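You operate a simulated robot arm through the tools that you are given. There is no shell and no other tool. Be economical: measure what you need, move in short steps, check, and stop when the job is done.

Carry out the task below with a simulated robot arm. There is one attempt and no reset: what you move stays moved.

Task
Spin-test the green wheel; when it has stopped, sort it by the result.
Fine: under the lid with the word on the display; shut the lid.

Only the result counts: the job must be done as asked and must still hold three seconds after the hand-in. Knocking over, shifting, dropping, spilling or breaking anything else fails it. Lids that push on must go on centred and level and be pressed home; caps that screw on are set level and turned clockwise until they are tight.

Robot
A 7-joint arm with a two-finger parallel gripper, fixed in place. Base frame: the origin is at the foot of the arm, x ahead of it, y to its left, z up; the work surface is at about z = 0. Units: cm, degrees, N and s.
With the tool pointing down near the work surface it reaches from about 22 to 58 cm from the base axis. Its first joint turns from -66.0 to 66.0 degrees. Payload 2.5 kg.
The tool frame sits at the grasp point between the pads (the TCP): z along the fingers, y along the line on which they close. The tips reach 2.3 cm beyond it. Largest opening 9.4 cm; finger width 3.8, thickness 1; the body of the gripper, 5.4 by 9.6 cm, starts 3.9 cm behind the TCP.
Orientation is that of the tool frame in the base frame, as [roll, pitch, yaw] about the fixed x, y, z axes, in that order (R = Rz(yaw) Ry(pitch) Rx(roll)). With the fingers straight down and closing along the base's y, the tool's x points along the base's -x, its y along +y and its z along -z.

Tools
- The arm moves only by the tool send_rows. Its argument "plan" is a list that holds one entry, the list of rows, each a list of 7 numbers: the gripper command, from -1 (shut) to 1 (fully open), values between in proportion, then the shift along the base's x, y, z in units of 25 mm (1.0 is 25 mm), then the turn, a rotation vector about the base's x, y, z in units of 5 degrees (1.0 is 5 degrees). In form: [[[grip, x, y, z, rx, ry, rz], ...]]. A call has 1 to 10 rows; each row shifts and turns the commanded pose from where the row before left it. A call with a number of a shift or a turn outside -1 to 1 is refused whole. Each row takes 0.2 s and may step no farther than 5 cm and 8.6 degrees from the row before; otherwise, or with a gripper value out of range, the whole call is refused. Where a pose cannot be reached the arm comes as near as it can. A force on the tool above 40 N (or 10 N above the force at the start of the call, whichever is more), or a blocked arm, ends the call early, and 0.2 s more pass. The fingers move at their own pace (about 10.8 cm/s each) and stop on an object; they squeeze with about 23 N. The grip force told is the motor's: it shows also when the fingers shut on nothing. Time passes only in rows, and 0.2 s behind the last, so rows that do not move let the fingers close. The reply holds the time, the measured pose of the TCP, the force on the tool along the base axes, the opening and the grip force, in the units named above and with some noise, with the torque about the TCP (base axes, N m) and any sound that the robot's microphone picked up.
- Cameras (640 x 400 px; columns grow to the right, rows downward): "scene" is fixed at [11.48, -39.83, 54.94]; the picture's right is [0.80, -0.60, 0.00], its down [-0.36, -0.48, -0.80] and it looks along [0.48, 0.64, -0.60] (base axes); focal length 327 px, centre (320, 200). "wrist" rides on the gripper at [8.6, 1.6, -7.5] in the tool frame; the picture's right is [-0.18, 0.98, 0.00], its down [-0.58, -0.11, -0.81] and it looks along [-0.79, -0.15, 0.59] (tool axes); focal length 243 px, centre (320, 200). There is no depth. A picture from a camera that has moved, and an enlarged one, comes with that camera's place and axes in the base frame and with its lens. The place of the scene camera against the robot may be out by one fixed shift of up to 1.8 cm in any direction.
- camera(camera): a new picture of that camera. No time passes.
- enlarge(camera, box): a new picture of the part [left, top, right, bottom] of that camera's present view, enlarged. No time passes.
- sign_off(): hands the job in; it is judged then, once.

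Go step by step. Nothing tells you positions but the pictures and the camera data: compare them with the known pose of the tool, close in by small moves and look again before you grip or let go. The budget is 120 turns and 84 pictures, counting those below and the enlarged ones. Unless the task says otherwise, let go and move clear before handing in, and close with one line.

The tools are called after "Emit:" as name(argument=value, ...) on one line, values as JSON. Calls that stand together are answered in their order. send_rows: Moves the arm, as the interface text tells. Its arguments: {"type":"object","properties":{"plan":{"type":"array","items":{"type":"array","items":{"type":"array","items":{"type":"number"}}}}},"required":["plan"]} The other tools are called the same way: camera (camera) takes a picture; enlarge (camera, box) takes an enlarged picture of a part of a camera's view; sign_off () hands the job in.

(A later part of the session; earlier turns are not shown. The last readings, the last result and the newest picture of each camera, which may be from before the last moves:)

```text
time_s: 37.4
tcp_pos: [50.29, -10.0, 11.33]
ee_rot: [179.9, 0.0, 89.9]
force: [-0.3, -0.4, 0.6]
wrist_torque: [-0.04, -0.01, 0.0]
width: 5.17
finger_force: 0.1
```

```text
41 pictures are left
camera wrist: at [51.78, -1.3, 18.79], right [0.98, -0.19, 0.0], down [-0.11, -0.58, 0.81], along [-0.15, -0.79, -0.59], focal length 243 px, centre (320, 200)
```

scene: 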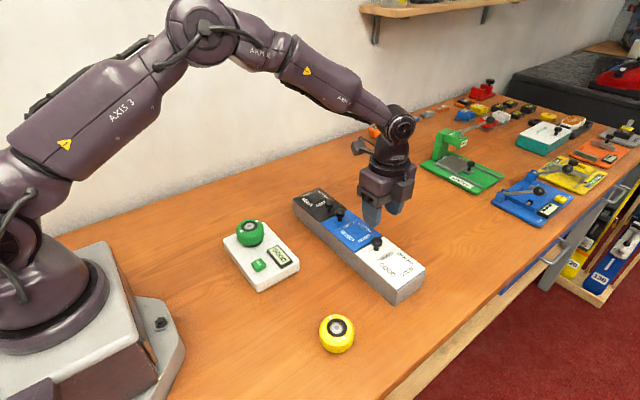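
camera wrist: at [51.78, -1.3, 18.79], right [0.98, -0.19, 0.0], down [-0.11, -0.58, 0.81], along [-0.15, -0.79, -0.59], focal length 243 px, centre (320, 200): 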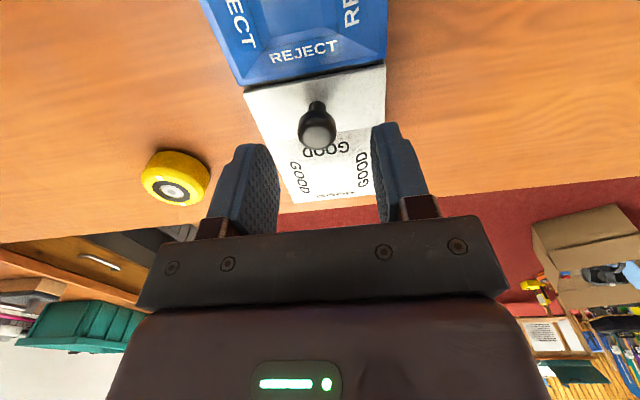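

Aligned. I'm lowering so the fingertips straddle the knob cap, and closing.

Emit:
send_rows(plan=[[[0.1, -0.1, -0.02, -0.5, 0, 0, 0], [0.1, 0, 0, -0.5, 0, 0, 0], [0.1, 0, 0, -0.3, 0, 0, 0], [0.1, 0, 0, 0, 0, 0, 0]]])

Emit:
send_rows(plan=[[[-1, 0, 0, 0, 0, 0, 0], [-1, 0, 0, 0, 0, 0, 0], [-1, 0, 0, 0, 0, 0, 0]]])

Emit:
enlarge(camera="wrist", box=[220, 60, 420, 220])

```text
time_s: 38.4
tcp_pos: [50.13, -9.86, 8.07]
ee_rot: [-180.0, 0.0, 89.9]
force: [0.3, -0.5, 0.0]
wrist_torque: [0.0, 0.0, -0.03]
width: 5.19
finger_force: 0.1
```

```text
time_s: 39.2
tcp_pos: [50.08, -9.92, 8.06]
ee_rot: [-179.9, 0.0, 89.9]
force: [0.4, -0.8, 0.8]
wrist_torque: [0.02, 0.03, -0.06]
width: 2.13
finger_force: 22.8
```

```text
2.50 times, centred on (320, 140) of wrist
camera zoom: at [51.6, -1.2, 15.53], right [0.98, -0.19, 0.0], down [-0.11, -0.58, 0.81], along [-0.15, -0.79, -0.59], focal length 606 px, centre (320, 350)
```

zoom: 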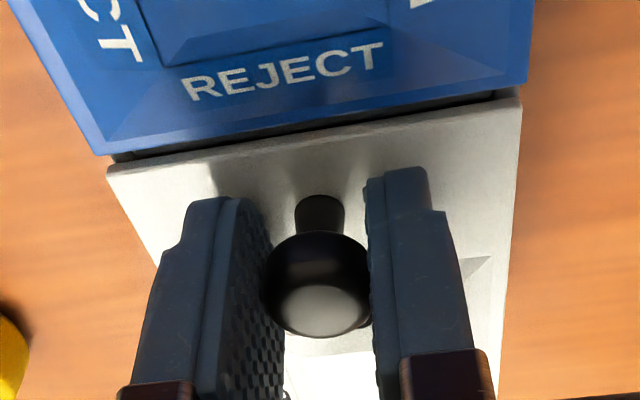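

Knob gripped (2.1 cm). I'm lifting about 1 cm gently to learn how the lid moves.

Emit:
send_rows(plan=[[[-1, 0, 0, 0.1, 0, 0, 0], [-1, 0, -0.02, 0.1, 0, 0, 0], [-1, 0, -0.03, 0.1, 0, 0, 0], [-1, 0, -0.03, 0.1, 0, 0, 0], [-1, 0, 0, 0, 0, 0, 0]]])

Emit:
enlarge(camera="scene", box=[320, 190, 440, 310])

Emit:
enlarge(camera="wrist", box=[220, 60, 420, 220])

```text
time_s: 40.4
tcp_pos: [50.11, -9.95, 9.05]
ee_rot: [-180.0, -0.2, 90.0]
force: [0.6, 10.0, -17.3]
wrist_torque: [0.15, 0.03, 0.01]
width: 2.14
finger_force: 23.1
```

```text
3.33 times, centred on (380, 250) of scene
camera zoom: at [11.49, -39.83, 54.94], right [0.8, -0.6, 0.0], down [-0.36, -0.48, -0.8], along [0.48, 0.64, -0.6], focal length 1090 px, centre (120, 33)
```

zoom: 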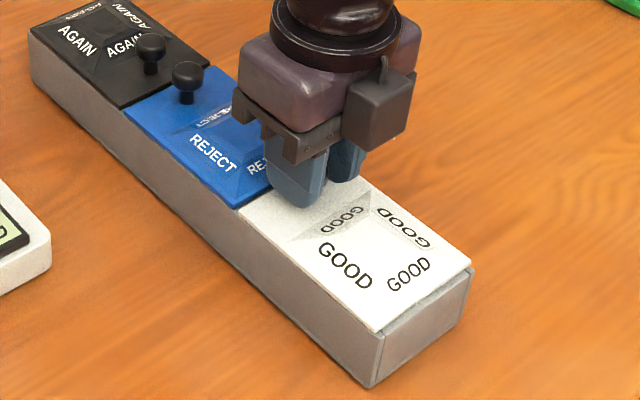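

```text
2.50 times, centred on (320, 140) of wrist
camera zoom: at [51.64, -1.36, 16.52], right [0.98, -0.18, 0.0], down [-0.11, -0.58, 0.8], along [-0.15, -0.79, -0.59], focal length 606 px, centre (320, 350)
```

zoom: 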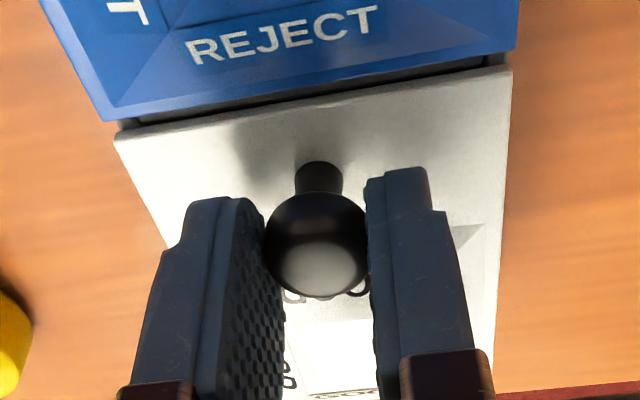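

The knob rose only about 0.4 cm while the tool rose 1 cm, with resistance. I'll look closely at the lid's edge gaps.

Emit:
enlarge(camera="scene", box=[345, 225, 430, 305])

Emit:
enlarge(camera="wrist", box=[245, 60, 385, 130])

```text
5.00 times, centred on (388, 265) of scene
camera zoom: at [11.49, -39.83, 54.94], right [0.8, -0.6, 0.0], down [-0.36, -0.48, -0.8], along [0.48, 0.64, -0.6], focal length 1636 px, centre (-18, -125)
```

zoom: 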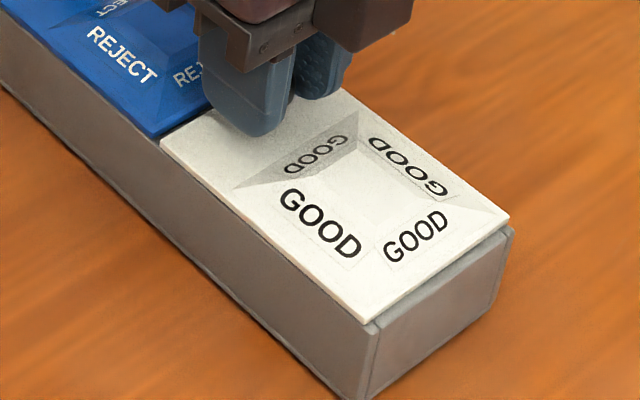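

```text
4.57 times, centred on (315, 95) of wrist
camera zoom: at [51.64, -1.36, 16.52], right [0.98, -0.18, 0.0], down [-0.11, -0.58, 0.8], along [-0.15, -0.79, -0.59], focal length 1109 px, centre (343, 680)
```

zoom: 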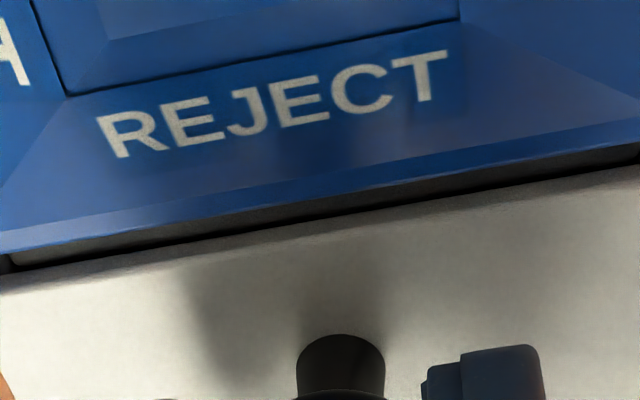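

The lid appears hardly raised, so the pads may have slipped on the knob. I'll release and see whether anything drops.

Emit:
send_rows(plan=[[[0.0, 0, 0, 0, 0, 0, 0], [0.0, 0, 0, 0, 0, 0, 0], [0.0, 0, 0, 0, 0, 0, 0]]])

Emit:
enlarge(camera="wrist", box=[220, 60, 420, 220])

```text
time_s: 41.2
tcp_pos: [50.18, -10.18, 9.2]
ee_rot: [180.0, 0.1, 89.8]
force: [-0.8, 0.1, 0.0]
wrist_torque: [-0.03, 0.0, -0.03]
width: 4.69
finger_force: 0.0
```

```text
2.50 times, centred on (320, 140) of wrist
camera zoom: at [51.66, -1.49, 16.56], right [0.98, -0.19, 0.0], down [-0.11, -0.58, 0.81], along [-0.15, -0.79, -0.59], focal length 606 px, centre (320, 350)
```

zoom: 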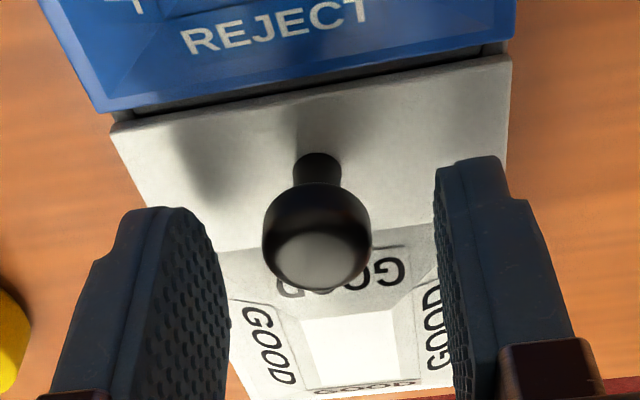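

The knob had risen about 0.3 cm and dropped back: it's held by something that needs more pull. I'll regrip deeper and pull straight up in small increments.

Emit:
send_rows(plan=[[[0.0, 0, 0.06, -0.35, 0, 0, 0], [0.0, 0, 0, -0.33, 0, 0, 0], [-1, 0, 0, 0, 0, 0, 0], [-1, 0, 0, 0, 0, 0, 0], [-1, 0, 0, 0, 0, 0, 0]]])

Emit:
send_rows(plan=[[[-1, 0, 0, 0.06, 0, 0, 0], [-1, 0, 0, 0.06, 0, 0, 0], [-1, 0, 0, 0, 0, 0, 0]]])

Emit:
send_rows(plan=[[[-1, 0, 0, 0.06, 0, 0, 0], [-1, 0, 0, 0.06, 0, 0, 0], [-1, 0, 0, 0, 0, 0, 0]]])

```text
time_s: 41.9
tcp_pos: [50.1, -9.94, 7.93]
ee_rot: [-179.8, -0.2, 89.9]
force: [-16.8, 4.3, 13.7]
wrist_torque: [-0.11, 0.16, 0.06]
width: 2.16
finger_force: 22.6
stopped in row 3: the force on the tool passed its limit (the readings are from after the stop); the commanded pose is now the measured one
```

```text
time_s: 42.7
tcp_pos: [50.24, -9.77, 7.99]
ee_rot: [179.7, -0.1, 89.8]
force: [0.2, 2.3, -0.5]
wrist_torque: [-0.24, -0.02, 0.08]
width: 2.15
finger_force: 23.4
```

```text
time_s: 43.5
tcp_pos: [50.22, -10.02, 8.41]
ee_rot: [179.8, -0.2, 89.9]
force: [-1.3, 1.9, -18.8]
wrist_torque: [0.14, 0.04, -0.02]
width: 2.15
finger_force: 23.1
```

There's about 19 N of pull at z 8.4, so I'm checking what the lid does.

Emit:
enlarge(camera="wrist", box=[220, 60, 420, 220])

Emit:
send_rows(plan=[[[-1, 0, 0, 0.06, 0, 0, 0], [-1, 0, 0, 0.06, 0, 0, 0], [-1, 0, 0, 0, 0, 0, 0]]])

Emit:
enlarge(camera="wrist", box=[220, 60, 420, 220])

```text
2.50 times, centred on (320, 140) of wrist
camera zoom: at [51.81, -1.28, 15.86], right [0.98, -0.19, 0.0], down [-0.11, -0.58, 0.8], along [-0.15, -0.79, -0.59], focal length 606 px, centre (320, 350)
```

zoom: 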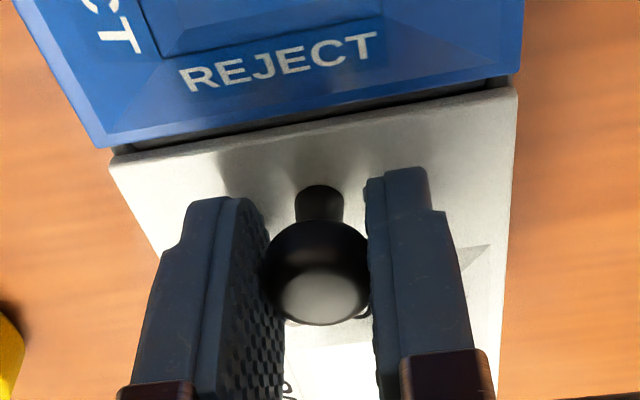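

```text
time_s: 44.3
tcp_pos: [50.25, -9.92, 8.57]
ee_rot: [180.0, -0.1, 89.9]
force: [-0.6, -2.6, -19.9]
wrist_torque: [-0.06, -0.01, 0.02]
width: 2.16
finger_force: 23.2
```

```text
2.50 times, centred on (320, 140) of wrist
camera zoom: at [51.79, -1.27, 16.11], right [0.98, -0.19, 0.0], down [-0.11, -0.58, 0.81], along [-0.15, -0.79, -0.59], focal length 606 px, centre (320, 350)
```

zoom: 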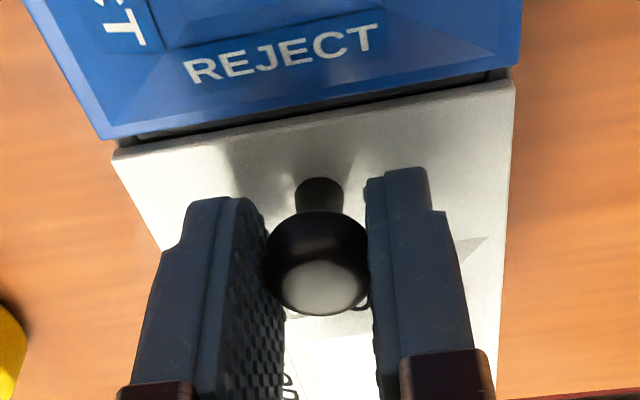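

Straight-up pulling makes the pads slip at about 20 N and the lid doesn't lift. It may slide, so I'll relax and test sideways gently.

Emit:
send_rows(plan=[[[0, 0, 0, 0, 0, 0, 0], [0, 0, 0, -0.2, 0, 0, 0], [0, 0, 0, -0.1, 0, 0, 0], [0, 0, 0, 0, 0, 0, 0], [-1, 0, 0, 0, 0, 0, 0], [-1, 0, 0, 0, 0, 0, 0], [-1, 0, 0, 0, 0, 0, 0]]])

Emit:
send_rows(plan=[[[-1, 0, -0.05, 0, 0, 0, 0], [-1, 0, -0.05, 0, 0, 0, 0], [-1, 0, 0, 0, 0, 0, 0]]])

```text
time_s: 45.9
tcp_pos: [50.33, -9.9, 7.9]
ee_rot: [179.8, 0.0, 89.9]
force: [-5.1, 0.6, 6.1]
wrist_torque: [0.12, 0.07, 0.02]
width: 2.15
finger_force: 23.1
```

```text
time_s: 46.7
tcp_pos: [50.31, -9.89, 7.83]
ee_rot: [179.8, -0.4, 90.0]
force: [-10.6, 15.3, 10.3]
wrist_torque: [-0.15, 0.1, 0.0]
width: 2.14
finger_force: 23.1
```

-y is blocked. I'll test +y.

Emit:
send_rows(plan=[[[-1, 0, 0.05, 0.02, 0, 0, 0], [-1, 0, 0.05, 0.02, 0, 0, 0], [-1, 0, 0.05, 0, 0, 0, 0], [-1, 0, 0, 0, 0, 0, 0]]])

Emit:
send_rows(plan=[[[-1, -0.03, 0.0, 0, 0, 0, 0], [-1, 0, 0, 0, 0, 0, 0]]])

```text
time_s: 47.7
tcp_pos: [50.22, -9.9, 7.82]
ee_rot: [179.7, 0.1, 89.8]
force: [0.1, -2.0, -0.5]
wrist_torque: [0.05, -0.11, -0.02]
width: 2.15
finger_force: 23.4
```

```text
time_s: 48.3
tcp_pos: [50.09, -9.85, 8.01]
ee_rot: [179.9, 0.0, 89.8]
force: [-1.3, -10.4, -0.3]
wrist_torque: [-0.1, -0.03, 0.0]
width: 2.15
finger_force: 23.2
```

+y is stiff too. I'll take that load off and test x both ways.

Emit:
send_rows(plan=[[[-1, 0.1, -0.05, 0, 0, 0, 0], [-1, 0, 0, 0, 0, 0, 0], [-1, 0, 0, 0, 0, 0, 0]]])

Emit:
send_rows(plan=[[[-1, -0.15, 0, 0, 0, 0, 0], [-1, 0, 0, 0, 0, 0, 0], [-1, 0, 0, 0, 0, 0, 0]]])

```text
time_s: 49.1
tcp_pos: [50.3, -9.91, 8.05]
ee_rot: [-179.8, -0.2, 89.8]
force: [-20.9, -2.7, -0.3]
wrist_torque: [-0.03, 0.27, 0.05]
width: 2.15
finger_force: 23.1
```

```text
time_s: 49.9
tcp_pos: [50.13, -9.83, 8.05]
ee_rot: [179.8, -0.1, 89.9]
force: [1.0, -3.4, 1.9]
wrist_torque: [-0.06, -0.02, 0.01]
width: 2.15
finger_force: 23.0
```

All directions are stiff, so it isn't a slider. I'm releasing and taking a closer look at the lids' structure.

Emit:
send_rows(plan=[[[0, 0, 0, 0, 0, 0, 0], [0, 0, 0, 0, 0, 0, 0], [0, 0, 0, 0.3, 0, 0, 0], [0, 0, 0.2, 0.6, 0, 0, 0], [0, 0, 0.8, 0.6, 0, 0, 0], [0, 0, 0.8, 0, 0, 0, 0], [0, 0, 0, 0, 0, 0, 0]]])

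Emit:
enlarge(camera="wrist", box=[230, 60, 410, 200])

Emit:
enlarge(camera="scene", box=[350, 230, 430, 305])

```text
time_s: 51.5
tcp_pos: [49.98, -5.23, 11.75]
ee_rot: [179.8, -0.1, 89.9]
force: [-0.6, 0.0, -1.1]
wrist_torque: [0.01, -0.02, -0.01]
width: 4.69
finger_force: 0.1
```

```text
2.86 times, centred on (320, 130) of wrist
camera zoom: at [51.51, 3.42, 19.35], right [0.98, -0.19, 0.0], down [-0.11, -0.58, 0.8], along [-0.15, -0.79, -0.59], focal length 693 px, centre (320, 400)
```

zoom: 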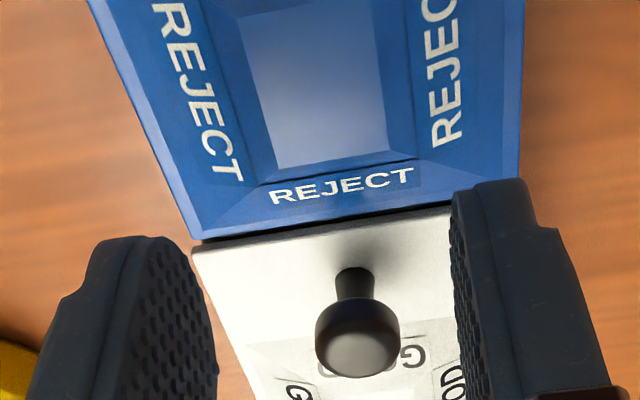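

```text
5.33 times, centred on (390, 268) of scene
camera zoom: at [11.48, -39.83, 54.94], right [0.8, -0.6, 0.0], down [-0.36, -0.48, -0.8], along [0.48, 0.64, -0.6], focal length 1745 px, centre (-53, -160)
```

zoom: 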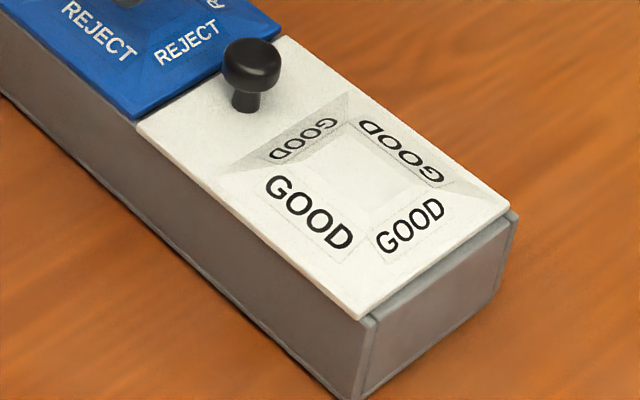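

No visible hinge or track. I'll test whether the knob is a turn-latch: regrip it and twist gently.

Emit:
send_rows(plan=[[[0, 0, -0.8, 0, 0, 0, 0], [0, 0.04, -0.8, -0.3, 0, 0, 0], [0, 0, -0.24, -0.6, 0, 0, 0], [0, 0, 0, -0.6, 0, 0, 0], [0, 0, 0, 0, 0, 0, 0], [0, 0, 0, 0, 0, 0, 0], [-1, 0, 0, 0, 0, 0, 0], [-1, 0, 0, 0, 0, 0, 0], [-1, 0, 0, 0, 0, 0, 0]]])

Emit:
send_rows(plan=[[[-1, 0, 0, 0, 0, 0, 1], [-1, 0, 0, 0, 0, 0, 1], [-1, 0, 0, 0, 0, 0, 1], [-1, 0, 0, 0, 0, 0, 0]]])

```text
time_s: 53.5
tcp_pos: [50.04, -9.83, 7.94]
ee_rot: [179.9, -0.2, 89.9]
force: [-0.2, -0.5, 0.8]
wrist_torque: [0.04, -0.02, 0.01]
width: 2.18
finger_force: 23.4
```

```text
time_s: 54.5
tcp_pos: [50.13, -9.86, 7.94]
ee_rot: [179.8, -0.2, 105.0]
force: [-0.8, 1.5, 0.5]
wrist_torque: [0.16, 0.07, -0.07]
width: 2.15
finger_force: 23.2
```

The turn meets little torque. I'm turning further and then trying a lift.

Emit:
send_rows(plan=[[[-1, 0, 0, 0, 0, 0, 1], [-1, 0, 0, 0, 0, 0, 1], [-1, 0, 0, 0, 0, 0, 1], [-1, 0, 0, 0, 0, 0, 1], [-1, 0, 0, 0, 0, 0, 1], [-1, 0, 0, 0, 0, 0, 1], [-1, 0, 0, 0, 0, 0, 1], [-1, 0, 0, 0, 0, 0, 1], [-1, 0, 0, 0, 0, 0, 0]]])

Emit:
send_rows(plan=[[[-1, 0, 0, 0.06, 0, 0, 0], [-1, 0, 0, 0.06, 0, 0, 0], [-1, 0, 0, 0, 0, 0, 0]]])

Emit:
enlarge(camera="wrist", box=[220, 60, 420, 220])

```text
time_s: 56.5
tcp_pos: [50.19, -9.78, 8.18]
ee_rot: [179.8, -0.1, 145.1]
force: [-10.9, 22.3, 31.2]
wrist_torque: [-0.12, 0.24, -0.03]
width: 2.14
finger_force: 23.4
```

```text
time_s: 57.3
tcp_pos: [50.0, -9.86, 8.06]
ee_rot: [179.8, -0.4, 145.0]
force: [1.4, 17.5, -7.3]
wrist_torque: [-0.31, -0.29, 0.08]
width: 2.14
finger_force: 23.0
```

```text
2.50 times, centred on (320, 140) of wrist
camera zoom: at [43.85, -3.59, 15.68], right [0.71, 0.7, 0.0], down [0.42, -0.43, 0.8], along [0.56, -0.57, -0.6], focal length 606 px, centre (320, 350)
```

zoom: 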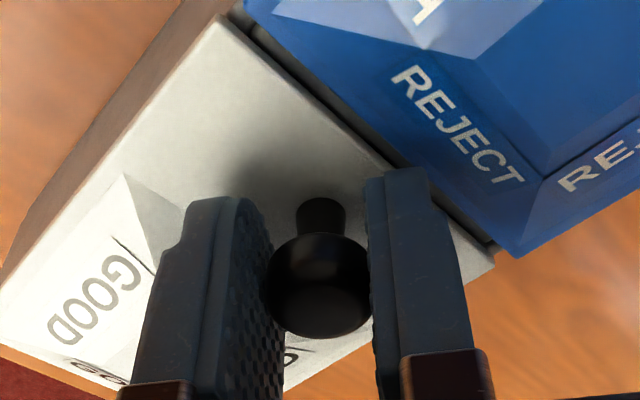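

The finger edge brushed the raised dome while turning. I'm continuing the lift test from here.

Emit:
send_rows(plan=[[[-1, 0, 0, 0.08, 0, 0, 0], [-1, 0, 0, 0.08, 0, 0, 0], [-1, 0, 0, 0.0, 0, 0, 0], [-1, 0, 0, 0, 0, 0, 0]]])

Emit:
enlarge(camera="wrist", box=[220, 60, 420, 220])

```text
time_s: 58.3
tcp_pos: [50.01, -9.96, 8.62]
ee_rot: [180.0, -0.1, 144.9]
force: [-2.4, 7.8, -19.5]
wrist_torque: [0.13, 0.07, 0.03]
width: 2.13
finger_force: 23.0
```

```text
2.50 times, centred on (320, 140) of wrist
camera zoom: at [43.91, -3.74, 16.15], right [0.72, 0.7, 0.0], down [0.41, -0.43, 0.8], along [0.56, -0.58, -0.59], focal length 606 px, centre (320, 350)
```

zoom: 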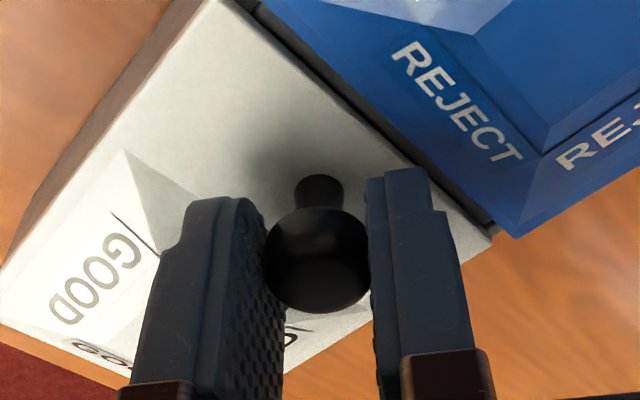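

Again about 20 N at the slip limit. I'll hold this pull for 2 s to see if the lid creeps up.

Emit:
send_rows(plan=[[[-1, 0, 0, 0, 0, 0, 0], [-1, 0, 0, 0, 0, 0, 0], [-1, 0, 0, 0, 0, 0, 0], [-1, 0, 0, 0, 0, 0, 0], [-1, 0, 0, 0, 0, 0, 0], [-1, 0, 0, 0, 0, 0, 0], [-1, 0, 0, 0, 0, 0, 0], [-1, 0, 0, 0, 0, 0, 0], [-1, 0, 0, 0, 0, 0, 0], [-1, 0, 0, 0, 0, 0, 0]]])

Emit:
enlarge(camera="scene", box=[330, 200, 430, 305])

```text
time_s: 60.5
tcp_pos: [50.22, -10.08, 8.66]
ee_rot: [180.0, -0.1, 144.9]
force: [0.5, -4.9, -19.7]
wrist_torque: [-0.11, -0.02, 0.01]
width: 2.13
finger_force: 22.7
```

```text
3.81 times, centred on (380, 252) of scene
camera zoom: at [11.49, -39.83, 54.94], right [0.8, -0.6, 0.0], down [-0.36, -0.48, -0.8], along [0.48, 0.64, -0.6], focal length 1246 px, centre (91, 0)
```

zoom: 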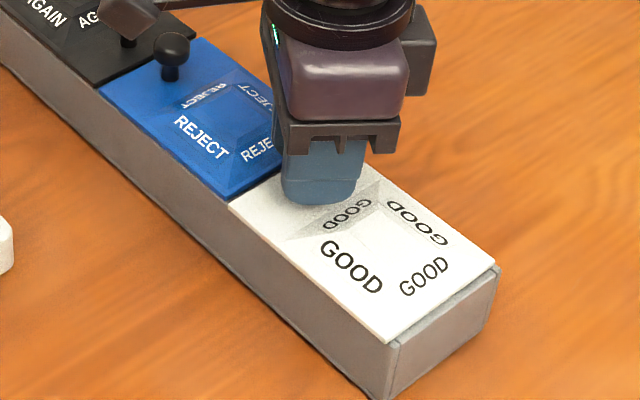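

The lid is completely rigid at 20 N. The low twisting torque suggests the knob itself may turn, so I'll take off the lift load and twist it further counter-clockwise, clear of the dome.

Emit:
send_rows(plan=[[[-1, 0, 0, -0.08, 0, 0, 0], [-1, 0, 0, 0, 0, 0, 1], [-1, 0, 0, 0, 0, 0, 1], [-1, 0, 0, 0, 0, 0, 1], [-1, 0, 0, 0, 0, 0, 1], [-1, 0, 0, 0, 0, 0, 1], [-1, 0, 0, 0, 0, 0, 1], [-1, 0, 0, 0, 0, 0, 1]]])

Emit:
send_rows(plan=[[[-1, 0, 0, 0, 0, 0, 1], [-1, 0, 0, 0, 0, 0, 1], [-1, 0, 0, 0, 0, 0, 1], [-1, 0, 0, 0, 0, 0, 1], [-1, 0, 0, 0, 0, 0, 0]]])

Emit:
send_rows(plan=[[[-1, 0, 0, 0.06, 0, 0, 0], [-1, 0, 0, 0.06, 0, 0, 0], [-1, 0, 0, 0, 0, 0, 0]]])

```text
time_s: 62.3
tcp_pos: [50.22, -9.97, 8.47]
ee_rot: [179.9, 0.0, -179.9]
force: [0.3, -1.3, 5.8]
wrist_torque: [-0.01, -0.05, -0.17]
width: 2.16
finger_force: 22.9
```

```text
time_s: 63.5
tcp_pos: [50.13, -9.95, 8.45]
ee_rot: [179.7, -0.2, -159.9]
force: [0.6, -1.0, -3.7]
wrist_torque: [0.08, -0.19, 0.04]
width: 2.11
finger_force: 23.0
```

```text
time_s: 64.3
tcp_pos: [49.91, -9.97, 8.75]
ee_rot: [179.7, -0.3, -160.1]
force: [-1.0, -2.9, -19.3]
wrist_torque: [-0.08, 0.1, 0.02]
width: 2.15
finger_force: 23.0
```

Still rigid after a 110° turn. Direction -x is the one I haven't really tested, so I'll take off the load and try it.

Emit:
send_rows(plan=[[[-1, 0, 0, -0.1, 0, 0, 0], [-1, -0.05, 0, 0, 0, 0, 0], [-1, -0.05, 0, 0, 0, 0, 0], [-1, 0, 0, 0, 0, 0, 0], [-1, 0, 0, 0, 0, 0, 0]]])

Emit:
send_rows(plan=[[[-1, 0.1, 0.05, 0, 0, 0, 0], [-1, 0, 0.05, 0, 0, 0, 0], [-1, 0, 0, 0, 0, 0, 0], [-1, 0, 0, 0, 0, 0, 0]]])

Emit:
send_rows(plan=[[[-1, 0.0, -0.1, 0, 0, 0, 0], [-1, 0, -0.1, 0, 0, 0, 0], [-1, 0, 0, 0, 0, 0, 0], [-1, 0, 0, 0, 0, 0, 0]]])

```text
time_s: 65.5
tcp_pos: [50.01, -10.01, 8.84]
ee_rot: [-180.0, 0.2, -160.0]
force: [0.1, -3.4, 17.5]
wrist_torque: [0.01, -0.14, 0.04]
width: 2.15
finger_force: 23.0
```

```text
time_s: 66.5
tcp_pos: [50.22, -10.04, 8.55]
ee_rot: [-180.0, -0.1, -160.3]
force: [0.9, -18.1, 19.0]
wrist_torque: [-0.31, -0.17, 0.0]
width: 2.12
finger_force: 23.0
```

```text
time_s: 67.5
tcp_pos: [50.22, -9.96, 8.61]
ee_rot: [179.5, 0.0, -160.0]
force: [-3.2, 4.7, 20.3]
wrist_torque: [0.12, 0.04, 0.05]
width: 2.15
finger_force: 23.1
```

The lid is rigid sideways as well. I'll release and view the box's -y end from the wrist camera at a low angle to find the hinge or latch.

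Emit:
send_rows(plan=[[[0, 0, 0, 0, 0, 0, 0], [0, 0, 0, 0.1, 0, 0, 0], [0, 0, 0, 0.8, 0, 0, 0], [0, 0, 0, 1, 0, 0, 0], [0, -0.3, -0.8, 0.6, 0, 0, 1], [0, -0.3, -1, 0, 0, 0, 1], [0, -0.3, -1, 0, 0, 0, 1], [0, 0, -1, 0, 0, 0, 1], [0, 0, -1, 0, 0, 0, 1], [0, 0, -1, 0, 0, 0, 1]]])

Emit:
send_rows(plan=[[[0, 0, -0.5, 0, 0, 0, 1], [0, 0, 0, 0, 0, 0, 1], [0, 0, 0, 0, 0, 0, 1], [0, 0, 0, -0.5, 0, 0, 1], [0, 0, 0, -0.6, 0, 0, 1], [0, 0, 0, -0.6, 0, 0, 1], [0, 0, 0, -0.6, 0, 0, 1], [0, 0, 0, 0, 0, 0, 1], [0, 0, 0, 0, 0, 0, 0]]])

Emit:
camera(camera="wrist")

```text
time_s: 69.7
tcp_pos: [48.02, -24.63, 14.88]
ee_rot: [179.8, -0.1, -130.0]
force: [0.1, -0.3, 0.0]
wrist_torque: [0.01, -0.01, 0.01]
width: 4.69
finger_force: 0.0
```

```text
time_s: 71.7
tcp_pos: [48.0, -26.04, 9.12]
ee_rot: [179.9, 0.0, -89.9]
force: [0.4, 0.4, -0.6]
wrist_torque: [0.0, -0.02, 0.01]
width: 4.72
finger_force: 0.0
```

```text
27 pictures are left
camera wrist: at [46.34, -34.65, 16.65], right [-0.98, 0.18, 0.0], down [0.11, 0.58, 0.8], along [0.15, 0.79, -0.59], focal length 243 px, centre (320, 200)
```

wrist: 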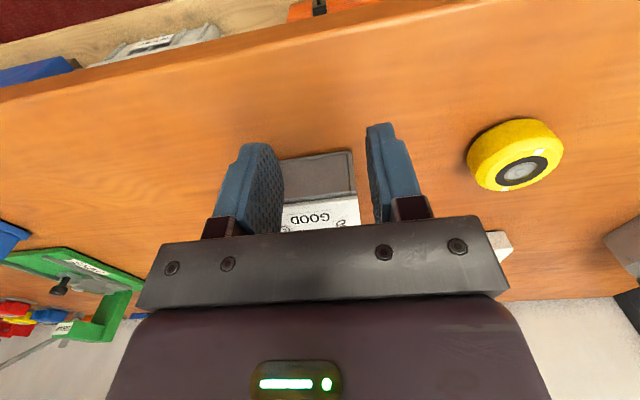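

Emit:
enlarge(camera="wrist", box=[260, 140, 380, 240])

```text
4.00 times, centred on (320, 190) of wrist
camera zoom: at [46.34, -34.65, 16.65], right [-0.98, 0.18, 0.0], down [0.11, 0.58, 0.8], along [0.15, 0.79, -0.59], focal length 970 px, centre (320, 240)
```

zoom: 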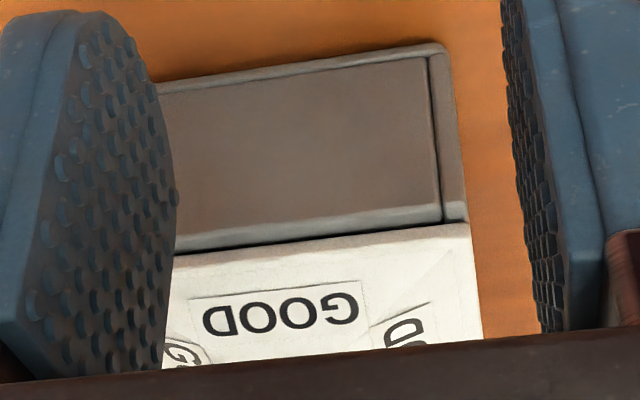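

No hinge hardware shows; the lid just needs more pull than friction on a vertical grip gives. I'll regrip the knob with the tool tilted 45° (lower finger under the cap) and return to yaw +90 first.

Emit:
send_rows(plan=[[[0, 0, 0, 1, 0, 0, -1], [0, 0, 0, 1, 0, 0, -1], [0, 0, 0, 1, 0, 0, -1], [0, 0, 0.6, 0, 0, 0, -1], [0, 0, 0.6, 0, 0, 0, -1], [0, 0, 0.6, 0, 0, 0, -1], [0, 0, 0.6, 0, 0, 0, -1], [0, 0, 0.6, 0, 0, 0, -1], [0, 0, 0.6, 0, 0, 0, -1], [0, 0, 0.6, 0, 0, 0, -1]]])

Emit:
send_rows(plan=[[[0, 0, 0.6, 0, 0, 0, -1], [0, 0, 0.6, 0, 0, 0, -1], [0, 0, 0.6, 0, 0, 0, -1], [0, 0, 0.5, 0, 0, 0, -1], [0, 0, 0, 0, 0, 0, -1], [0, 0, 0, 0, 0, 0, -1], [0, 0, 0, 0, 0, 0, -1], [0, 0, 0, 0, 0, 0, -1], [0, 0, 0, 0, 0, 0, -1], [0, 0, 0, 0, 0, 0, -1]]])

Emit:
send_rows(plan=[[[0, 0, 0, 0, 0, 0, -1], [0, 0, 0, 0, 0, 0, -1], [0, 0, 0, 0, 0, 0, -1], [0, 0, 0, 0, 0, 0, -1], [0, 0, 0, 0, 0, 0, -1], [0, 0, 0, 0, 0, 0, -1], [0, 0, 0, 0, 0, 0, -1], [0, 0, 0, 0, 0, 0, -1], [0, 0, 0, 0, 0, 0, -1], [0, 0, 0, 0, 0, 0, -1]]])

Emit:
send_rows(plan=[[[0, 0, 0, 0, 0, 0, -1], [0, 0, 0, 0, 0, 0, -1], [0, 0, 0, 0, 0, 0, -1], [0, 0, 0, 0, 0, 0, -1], [0, 0, 0, 0, 0, 0, -1], [0, 0, 0, 0, 0, 0, -1], [0, 0, 0, 0, 0, 0, 0]]])

```text
time_s: 73.9
tcp_pos: [47.9, -15.47, 16.71]
ee_rot: [179.7, -0.1, -140.4]
force: [0.3, -0.5, -0.4]
wrist_torque: [0.0, 0.02, 0.02]
width: 4.69
finger_force: 0.1
```

```text
time_s: 76.1
tcp_pos: [48.03, -9.8, 16.62]
ee_rot: [179.9, -0.1, 169.7]
force: [0.4, 0.0, 0.1]
wrist_torque: [-0.01, 0.02, 0.01]
width: 4.69
finger_force: 0.0
```

```text
time_s: 78.3
tcp_pos: [47.99, -9.65, 16.62]
ee_rot: [179.8, -0.1, 119.8]
force: [0.1, -0.6, -0.7]
wrist_torque: [-0.01, -0.02, 0.0]
width: 4.69
finger_force: 0.0
```

```text
time_s: 79.9
tcp_pos: [47.86, -9.69, 16.67]
ee_rot: [179.8, -0.1, 89.8]
force: [-0.3, 0.1, -0.2]
wrist_torque: [0.01, 0.02, -0.01]
width: 4.7
finger_force: 0.1
```

Now I tilt 45° (top toward the base) and move to a stand-off position.

Emit:
send_rows(plan=[[[-0.39, -0.1, 0, -0.2, 0, -1, 0], [-0.39, -0.1, 0, -0.25, 0, -1, 0], [-0.39, -0.1, 0, -0.25, 0, -1, 0], [-0.39, -0.1, 0, -0.25, 0, -1, 0], [-0.39, -0.1, 0, -0.25, 0, -1, 0], [-0.39, -0.1, 0, -0.25, 0, -1, 0], [-0.39, -0.1, 0, -0.25, 0, -1, 0], [-0.39, -0.1, 0, -0.25, 0, -1, 0], [-0.39, -0.04, 0, -0.25, 0, -1, 0], [-0.39, 0, 0, 0, 0, 0, 0]]])

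Emit:
enlarge(camera="scene", box=[320, 190, 440, 310])

Emit:
camera(camera="wrist")

```text
time_s: 82.1
tcp_pos: [45.68, -9.85, 11.08]
ee_rot: [134.7, -0.1, 90.0]
force: [0.0, -0.1, -1.1]
wrist_torque: [0.02, -0.04, 0.01]
width: 2.87
finger_force: 0.0
```

```text
3.33 times, centred on (380, 250) of scene
camera zoom: at [11.48, -39.83, 54.94], right [0.8, -0.6, 0.0], down [-0.36, -0.48, -0.8], along [0.48, 0.64, -0.6], focal length 1090 px, centre (120, 33)
```

zoom: 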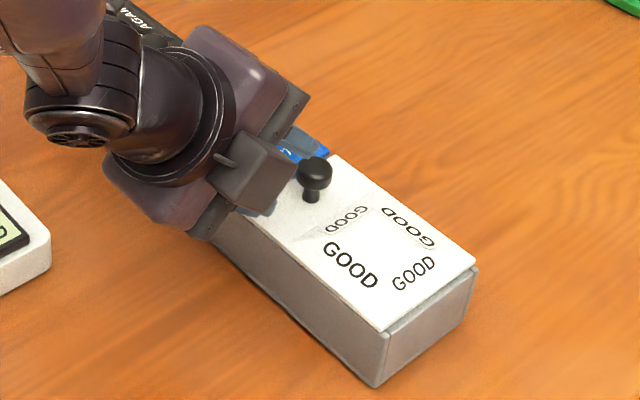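

```text
24 pictures are left
camera wrist: at [41.54, -1.11, 17.56], right [0.69, -0.19, 0.7], down [-0.65, -0.58, 0.49], along [0.32, -0.79, -0.52], focal length 243 px, centre (320, 200)
```

wrist: 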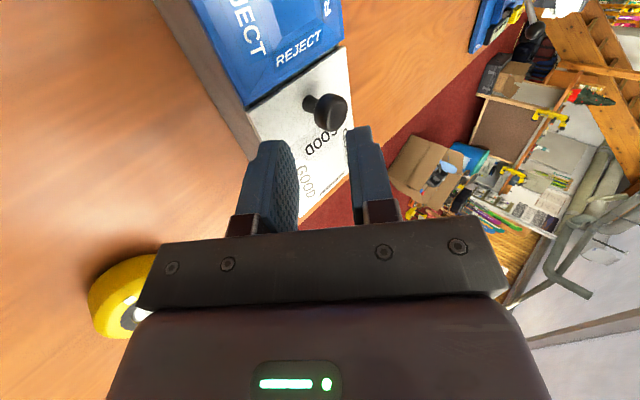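

Geometry looks right. I'm advancing along the tilted axis so the fingers straddle the cap.

Emit:
send_rows(plan=[[[-0.39, 0.3, 0.08, -0.3, 0, 0, 0], [-0.39, 0.3, 0, -0.3, 0, 0, 0], [-0.39, 0.26, 0, -0.26, 0, 0, 0], [-0.39, 0.2, 0, -0.2, 0, 0, 0], [-0.39, 0, 0, 0, 0, 0, 0], [-0.39, 0, 0, 0, 0, 0, 0]]])

Emit:
camera(camera="wrist")

```text
time_s: 83.1
tcp_pos: [48.27, -9.58, 8.8]
ee_rot: [134.9, -0.3, 90.1]
force: [-12.3, -0.7, 12.8]
wrist_torque: [-0.07, 0.38, -0.03]
width: 2.81
finger_force: 0.2
stopped in row 4: the force on the tool passed its limit (the readings are from after the stop); the commanded pose is now the measured one
```

```text
23 pictures are left
camera wrist: at [44.01, -0.95, 15.3], right [0.69, -0.18, 0.7], down [-0.65, -0.58, 0.49], along [0.32, -0.79, -0.53], focal length 243 px, centre (320, 200)
```

wrist: 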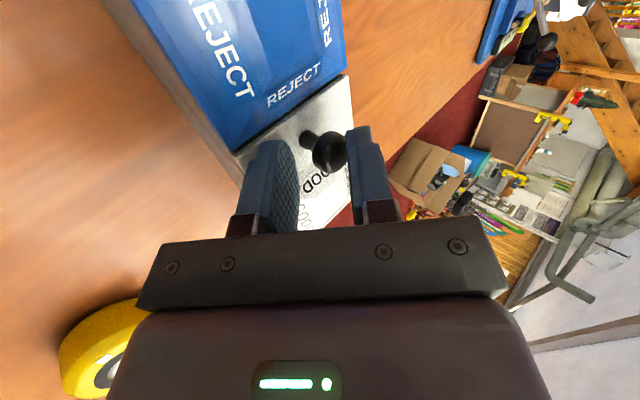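

The upper fingertip hit the cap, so I need to shift about 0.4 cm to the upper side. I'm backing off, shifting and advancing again.

Emit:
send_rows(plan=[[[-0.35, -0.15, 0, 0.15, 0, 0, 0], [-0.35, 0.12, 0, 0.12, 0, 0, 0], [-0.35, 0, 0, 0, 0, 0, 0], [-0.35, 0.12, 0, -0.12, 0, 0, 0], [-0.35, 0.1, 0, -0.1, 0, 0, 0], [-0.35, 0.1, 0, -0.1, 0, 0, 0], [-0.35, 0, 0, 0, 0, 0, 0]]])

Emit:
enlarge(camera="wrist", box=[220, 80, 420, 230])

```text
time_s: 84.5
tcp_pos: [48.78, -9.58, 8.97]
ee_rot: [134.9, -0.2, 90.1]
force: [-6.9, 0.9, 9.1]
wrist_torque: [0.01, 0.3, 0.02]
width: 3.01
finger_force: 0.1
stopped in row 6: the force on the tool passed its limit (the readings are from after the stop); the commanded pose is now the measured one
```

```text
2.67 times, centred on (320, 155) of wrist
camera zoom: at [44.58, -0.92, 15.36], right [0.69, -0.18, 0.7], down [-0.65, -0.58, 0.49], along [0.32, -0.79, -0.53], focal length 647 px, centre (320, 320)
```

zoom: 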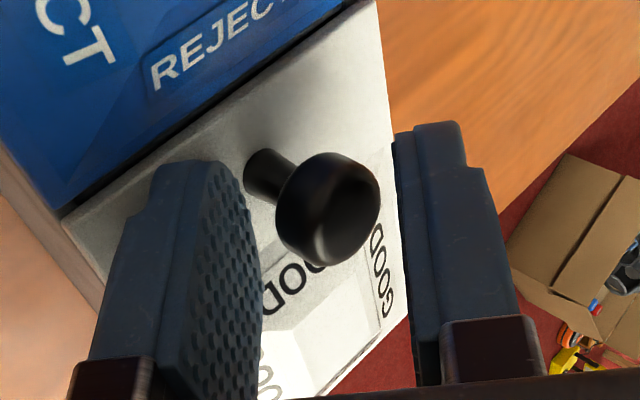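

The cap is now centred between the pads with the lower finger close to the stem. Closing.

Emit:
send_rows(plan=[[[-1, -0.02, 0, 0.02, 0, 0, 0], [-1, 0, 0, 0, 0, 0, 0], [-1, 0, 0, 0, 0, 0, 0]]])

Emit:
send_rows(plan=[[[-1, 0, 0, 0.08, 0, 0, 0], [-1, 0, 0, 0.08, 0, 0, 0], [-1, 0, 0, 0, 0, 0, 0], [-1, 0, 0, 0, 0, 0, 0]]])

Emit:
enlarge(camera="scene", box=[330, 200, 430, 305])

```text
time_s: 85.3
tcp_pos: [48.82, -9.55, 8.84]
ee_rot: [134.9, -0.2, 90.1]
force: [-0.2, 0.2, 5.6]
wrist_torque: [-0.01, 0.09, -0.02]
width: 2.02
finger_force: 23.1
```

```text
time_s: 86.3
tcp_pos: [48.67, -9.53, 9.08]
ee_rot: [135.3, -0.3, 90.2]
force: [-0.4, -2.8, 0.1]
wrist_torque: [-0.13, 0.41, -0.22]
width: 1.99
finger_force: 22.6
```

```text
3.81 times, centred on (380, 252) of scene
camera zoom: at [11.5, -39.83, 54.94], right [0.8, -0.6, 0.0], down [-0.36, -0.48, -0.8], along [0.48, 0.64, -0.6], focal length 1246 px, centre (91, 0)
```

zoom: 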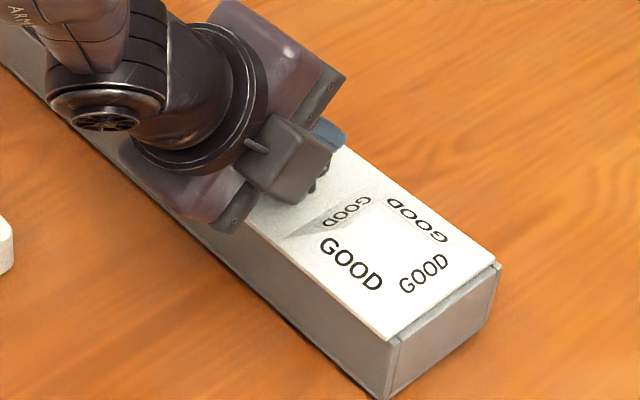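

Little force yet. I'm pulling up further in small steps.

Emit:
send_rows(plan=[[[-1, 0, 0, 0.05, 0, 0, 0], [-1, 0, 0, 0.05, 0, 0, 0], [-1, 0, 0, 0, 0, 0, 0], [-1, 0, 0, 0, 0, 0, 0]]])

Emit:
send_rows(plan=[[[-1, 0, 0, 0.05, 0, 0, 0], [-1, 0, 0, 0.05, 0, 0, 0], [-1, 0, 0, 0, 0, 0, 0], [-1, 0, 0, 0, 0, 0, 0]]])

Emit:
enlarge(camera="wrist", box=[220, 80, 420, 230])

```text
time_s: 87.3
tcp_pos: [48.72, -9.6, 9.57]
ee_rot: [134.9, -0.2, 90.1]
force: [1.2, 0.2, 0.6]
wrist_torque: [-0.03, 0.04, -0.03]
width: 0.01
finger_force: 22.9
```

```text
time_s: 88.3
tcp_pos: [48.84, -9.43, 9.84]
ee_rot: [135.0, -0.2, 90.0]
force: [-0.3, -0.1, 0.2]
wrist_torque: [-0.02, -0.01, 0.0]
width: 0.0
finger_force: 23.0
```

```text
2.67 times, centred on (320, 155) of wrist
camera zoom: at [44.59, -0.9, 16.23], right [0.7, -0.18, 0.69], down [-0.65, -0.58, 0.49], along [0.32, -0.79, -0.53], focal length 647 px, centre (320, 320)
```

zoom: 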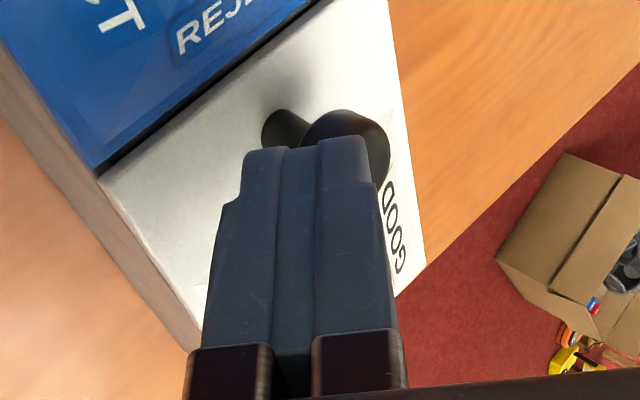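

The tip grip slipped off. Looking back, the twist left almost no residual torque, which means the knob may indeed turn. I'm going back to vertical to test twisting properly.

Emit:
send_rows(plan=[[[0, -0.2, 0, 0.6, 0, 1, 0], [0, 0.1, 0, 0.4, 0, 1, 0], [0, 0.1, 0, 0.2, 0, 1, 0], [0, 0.1, -0.1, 0, 0, 1, 0], [0, 0.1, -0.1, 0, 0, 1, 0], [0, 0.1, 0, 0, 0, 1, 0], [0, 0.1, 0, 0, 0, 1, 0], [0, 0.1, 0, 0, 0, 1, 0], [0, 0.0, 0, 0, 0, 1, 0], [0, 0, 0, 0, 0, 0, 0]]])

Emit:
enlarge(camera="wrist", box=[240, 40, 400, 160])

```text
time_s: 90.5
tcp_pos: [49.8, -10.01, 12.76]
ee_rot: [-179.9, -0.3, 90.0]
force: [-0.2, 1.0, 0.2]
wrist_torque: [-0.01, 0.0, 0.02]
width: 4.69
finger_force: 0.1
```

```text
3.33 times, centred on (320, 100) of wrist
camera zoom: at [51.52, -1.41, 20.27], right [0.98, -0.18, 0.0], down [-0.11, -0.58, 0.8], along [-0.15, -0.79, -0.59], focal length 809 px, centre (320, 533)
```

zoom: 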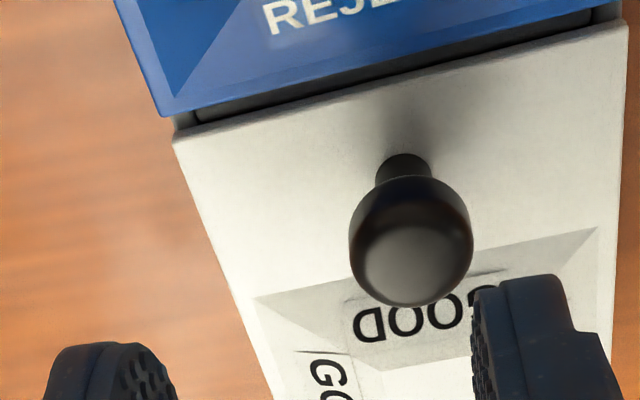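

I'm lowering and gripping the knob with the tool vertical, then twisting clockwise first while watching torque.

Emit:
send_rows(plan=[[[0, 0.1, 0.04, -0.6, 0, 0, 0], [0, 0, 0, -0.7, 0, 0, 0], [0, 0, 0, -0.45, 0, 0, 0], [0, 0, 0, 0, 0, 0, 0], [0, 0, 0, 0, 0, 0, 0], [-1, 0, 0, 0, 0, 0, 0], [-1, 0, 0, 0, 0, 0, 0], [-1, 0, 0, 0, 0, 0, 0]]])

Emit:
send_rows(plan=[[[-1, 0, 0, 0, 0, 0, -1], [-1, 0, 0, 0, 0, 0, -1], [-1, 0, 0, 0, 0, 0, -1]]])

Emit:
send_rows(plan=[[[-1, 0, 0, 0, 0, 0, 1], [-1, 0, 0, 0, 0, 0, 1], [-1, 0, 0, 0, 0, 0, 1]]])

```text
time_s: 92.3
tcp_pos: [50.22, -10.04, 8.41]
ee_rot: [180.0, -0.1, 89.9]
force: [-0.4, 0.0, 0.0]
wrist_torque: [0.04, 0.02, -0.02]
width: 2.14
finger_force: 22.9
```

```text
time_s: 93.1
tcp_pos: [50.16, -10.0, 8.48]
ee_rot: [179.9, -0.2, 74.8]
force: [-0.7, -0.5, 0.0]
wrist_torque: [0.06, -0.01, 0.2]
width: 2.15
finger_force: 22.8
```

```text
time_s: 93.9
tcp_pos: [50.22, -10.07, 8.46]
ee_rot: [-180.0, -0.2, 90.0]
force: [0.9, -1.0, 1.0]
wrist_torque: [0.0, 0.0, -0.24]
width: 2.17
finger_force: 22.9
```

Torque is ±0.2 N·m both ways, so the pads slip and the knob is fixed. Next I'll test a push-latch: press straight down on the knob with closed fingers and listen.

Emit:
send_rows(plan=[[[0, 0, 0, 0, 0, 0, 0], [0, 0, 0, 0, 0, 0, 0], [0, 0, 0, 0.6, 0, 0, 0], [0, 0, 0, 0.6, 0, 0, 0], [-1, 0, 0, 0, 0, 0, 0], [-1, 0, 0, 0, 0, 0, 0], [-1, 0, 0, -0.3, 0, 0, 0], [-1, 0, 0, -0.2, 0, 0, 0]]])

Emit:
send_rows(plan=[[[-1, 0, 0, -0.1, 0, 0, 0], [-1, 0, 0, -0.06, 0, 0, 0], [-1, 0, 0, -0.06, 0, 0, 0], [-1, 0, 0, -0.06, 0, 0, 0], [-1, 0, 0, -0.06, 0, 0, 0]]])

```text
time_s: 95.7
tcp_pos: [50.5, -9.86, 10.47]
ee_rot: [179.5, -0.2, 90.1]
force: [-1.5, 2.9, 24.1]
wrist_torque: [0.07, 0.0, -0.26]
width: 0.01
finger_force: 22.7
```

```text
time_s: 96.1
tcp_pos: [50.51, -9.96, 10.56]
ee_rot: [179.2, -0.2, 90.0]
force: [-0.3, 1.5, 3.4]
wrist_torque: [-0.02, -0.01, -0.03]
width: 0.0
finger_force: 23.4
stopped in row 2: the force on the tool passed its limit (the readings are from after the stop); the commanded pose is now the measured one
```

The knob top is at z ≈ 8.2 and pressing 40 N gives no click. I'll check the hidden far (+x) side of the box for a latch by turning the wrist camera to look back.

Emit:
send_rows(plan=[[[-1, 0, 0, 0.6, 0, 0, -1], [-1, 0, 0, 1, 0, 0, -1], [-1, 0, 0, 0.4, 0, 0, -1], [-1, 0, 0, 0, 0, 0, -1], [-1, 0, 0, 0, 0, 0, -1], [-1, 0, 0, 0, 0, 0, -1], [-1, 0, 0, 0, 0, 0, -1], [-1, 0, 0, 0, 0, 0, -1], [-1, 0, 0, 0, 0, 0, -1], [-1, 0, 0, 0, 0, 0, -1]]])

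Emit:
send_rows(plan=[[[-1, 0.3, 0, 0, 0, 0, -1], [-1, 0.3, 0, 0, 0, 0, -1], [-1, 0.3, 0, 0, 0, 0, -1], [-1, 0.3, 0, 0, 0, 0, -1], [-1, 0, 0, 0, 0, 0, -1], [-1, 0, 0, 0, 0, 0, -1], [-1, 0, 0, 0, 0, 0, -1], [-1, 0, 0, 0, 0, 0, -1], [-1, 0, 0, 0, 0, 0, 0]]])

Emit:
camera(camera="wrist")

```text
time_s: 98.3
tcp_pos: [50.5, -9.88, 15.45]
ee_rot: [179.3, -0.2, 39.7]
force: [0.5, 0.6, -0.1]
wrist_torque: [-0.01, 0.03, -0.02]
width: 0.0
finger_force: 22.9
```

```text
time_s: 100.3
tcp_pos: [53.55, -9.94, 15.53]
ee_rot: [179.3, -0.2, -0.1]
force: [-0.5, -0.9, -0.5]
wrist_torque: [-0.03, 0.02, 0.03]
width: 0.0
finger_force: 22.9
```

```text
18 pictures are left
camera wrist: at [62.11, -11.45, 23.0], right [-0.19, -0.98, 0.01], down [-0.58, 0.12, 0.8], along [-0.79, 0.14, -0.6], focal length 243 px, centre (320, 200)
```

wrist: 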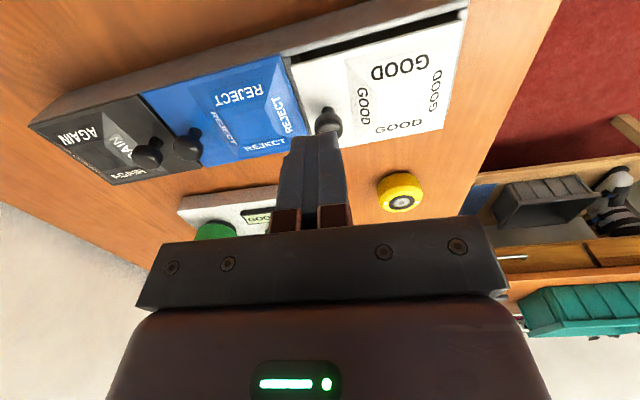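

There's a dark gap along the far side of the GOOD lid: it has shifted toward -x or is raised at the back. Zooming in.

Emit:
enlarge(camera="wrist", box=[270, 0, 480, 160])

Emit:
enlarge(camera="scene", box=[330, 210, 430, 305])

```text
2.50 times, centred on (375, 80) of wrist
camera zoom: at [62.11, -11.45, 23.0], right [-0.19, -0.98, 0.01], down [-0.58, 0.12, 0.8], along [-0.79, 0.14, -0.6], focal length 606 px, centre (182, 500)
```

zoom: 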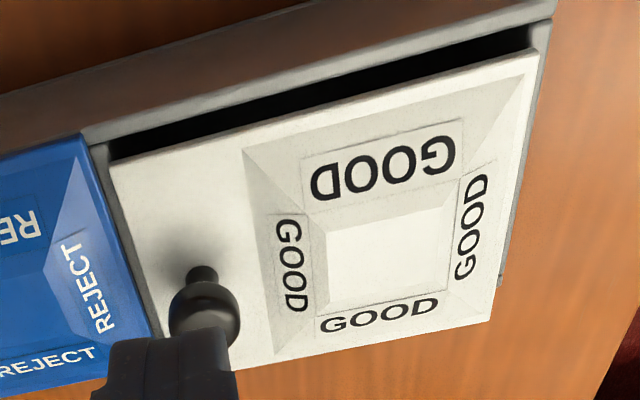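

```text
4.21 times, centred on (380, 258) of scene
camera zoom: at [11.48, -39.83, 54.94], right [0.8, -0.6, 0.0], down [-0.36, -0.48, -0.8], along [0.48, 0.64, -0.6], focal length 1377 px, centre (67, -42)
```

zoom: 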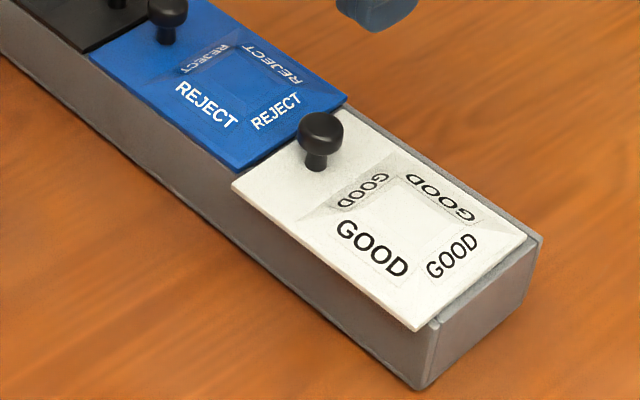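

The lid has indeed slid about 0.6 cm toward -x, so it is a sliding lid that opens toward the robot. I'll grip the knob from this orientation (tips kept above the dome) and slide it -x.

Emit:
send_rows(plan=[[[0, -0.5, 0, 0, 0, 0, 0], [0, -0.5, 0, -0.3, 0, 0, 0], [0, -0.5, 0, -0.8, 0, 0, 0], [0, 0, 0, -0.8, 0, 0, 0], [0, 0, 0, -0.6, 0, 0, 0], [0, 0, 0, 0, 0, 0, 0], [0, 0, 0, 0, 0, 0, 0]]])

Emit:
camera(camera="wrist")

```text
time_s: 101.9
tcp_pos: [49.78, -9.89, 9.16]
ee_rot: [179.3, -0.2, 0.0]
force: [1.2, 0.6, -0.2]
wrist_torque: [0.01, 0.01, -0.02]
width: 4.69
finger_force: 0.1
```

```text
15 pictures are left
camera wrist: at [58.35, -11.48, 16.65], right [-0.18, -0.98, 0.01], down [-0.58, 0.12, 0.8], along [-0.79, 0.14, -0.6], focal length 243 px, centre (320, 200)
```

wrist: 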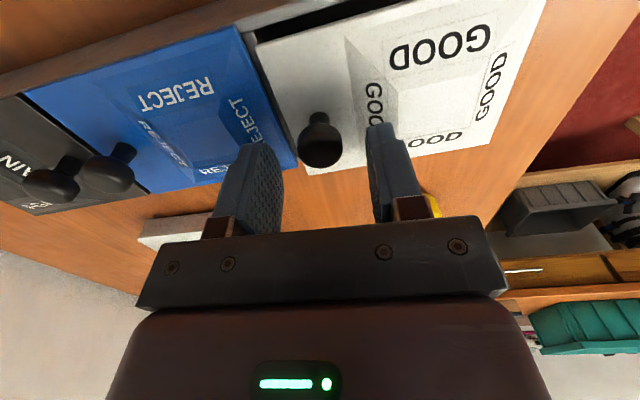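

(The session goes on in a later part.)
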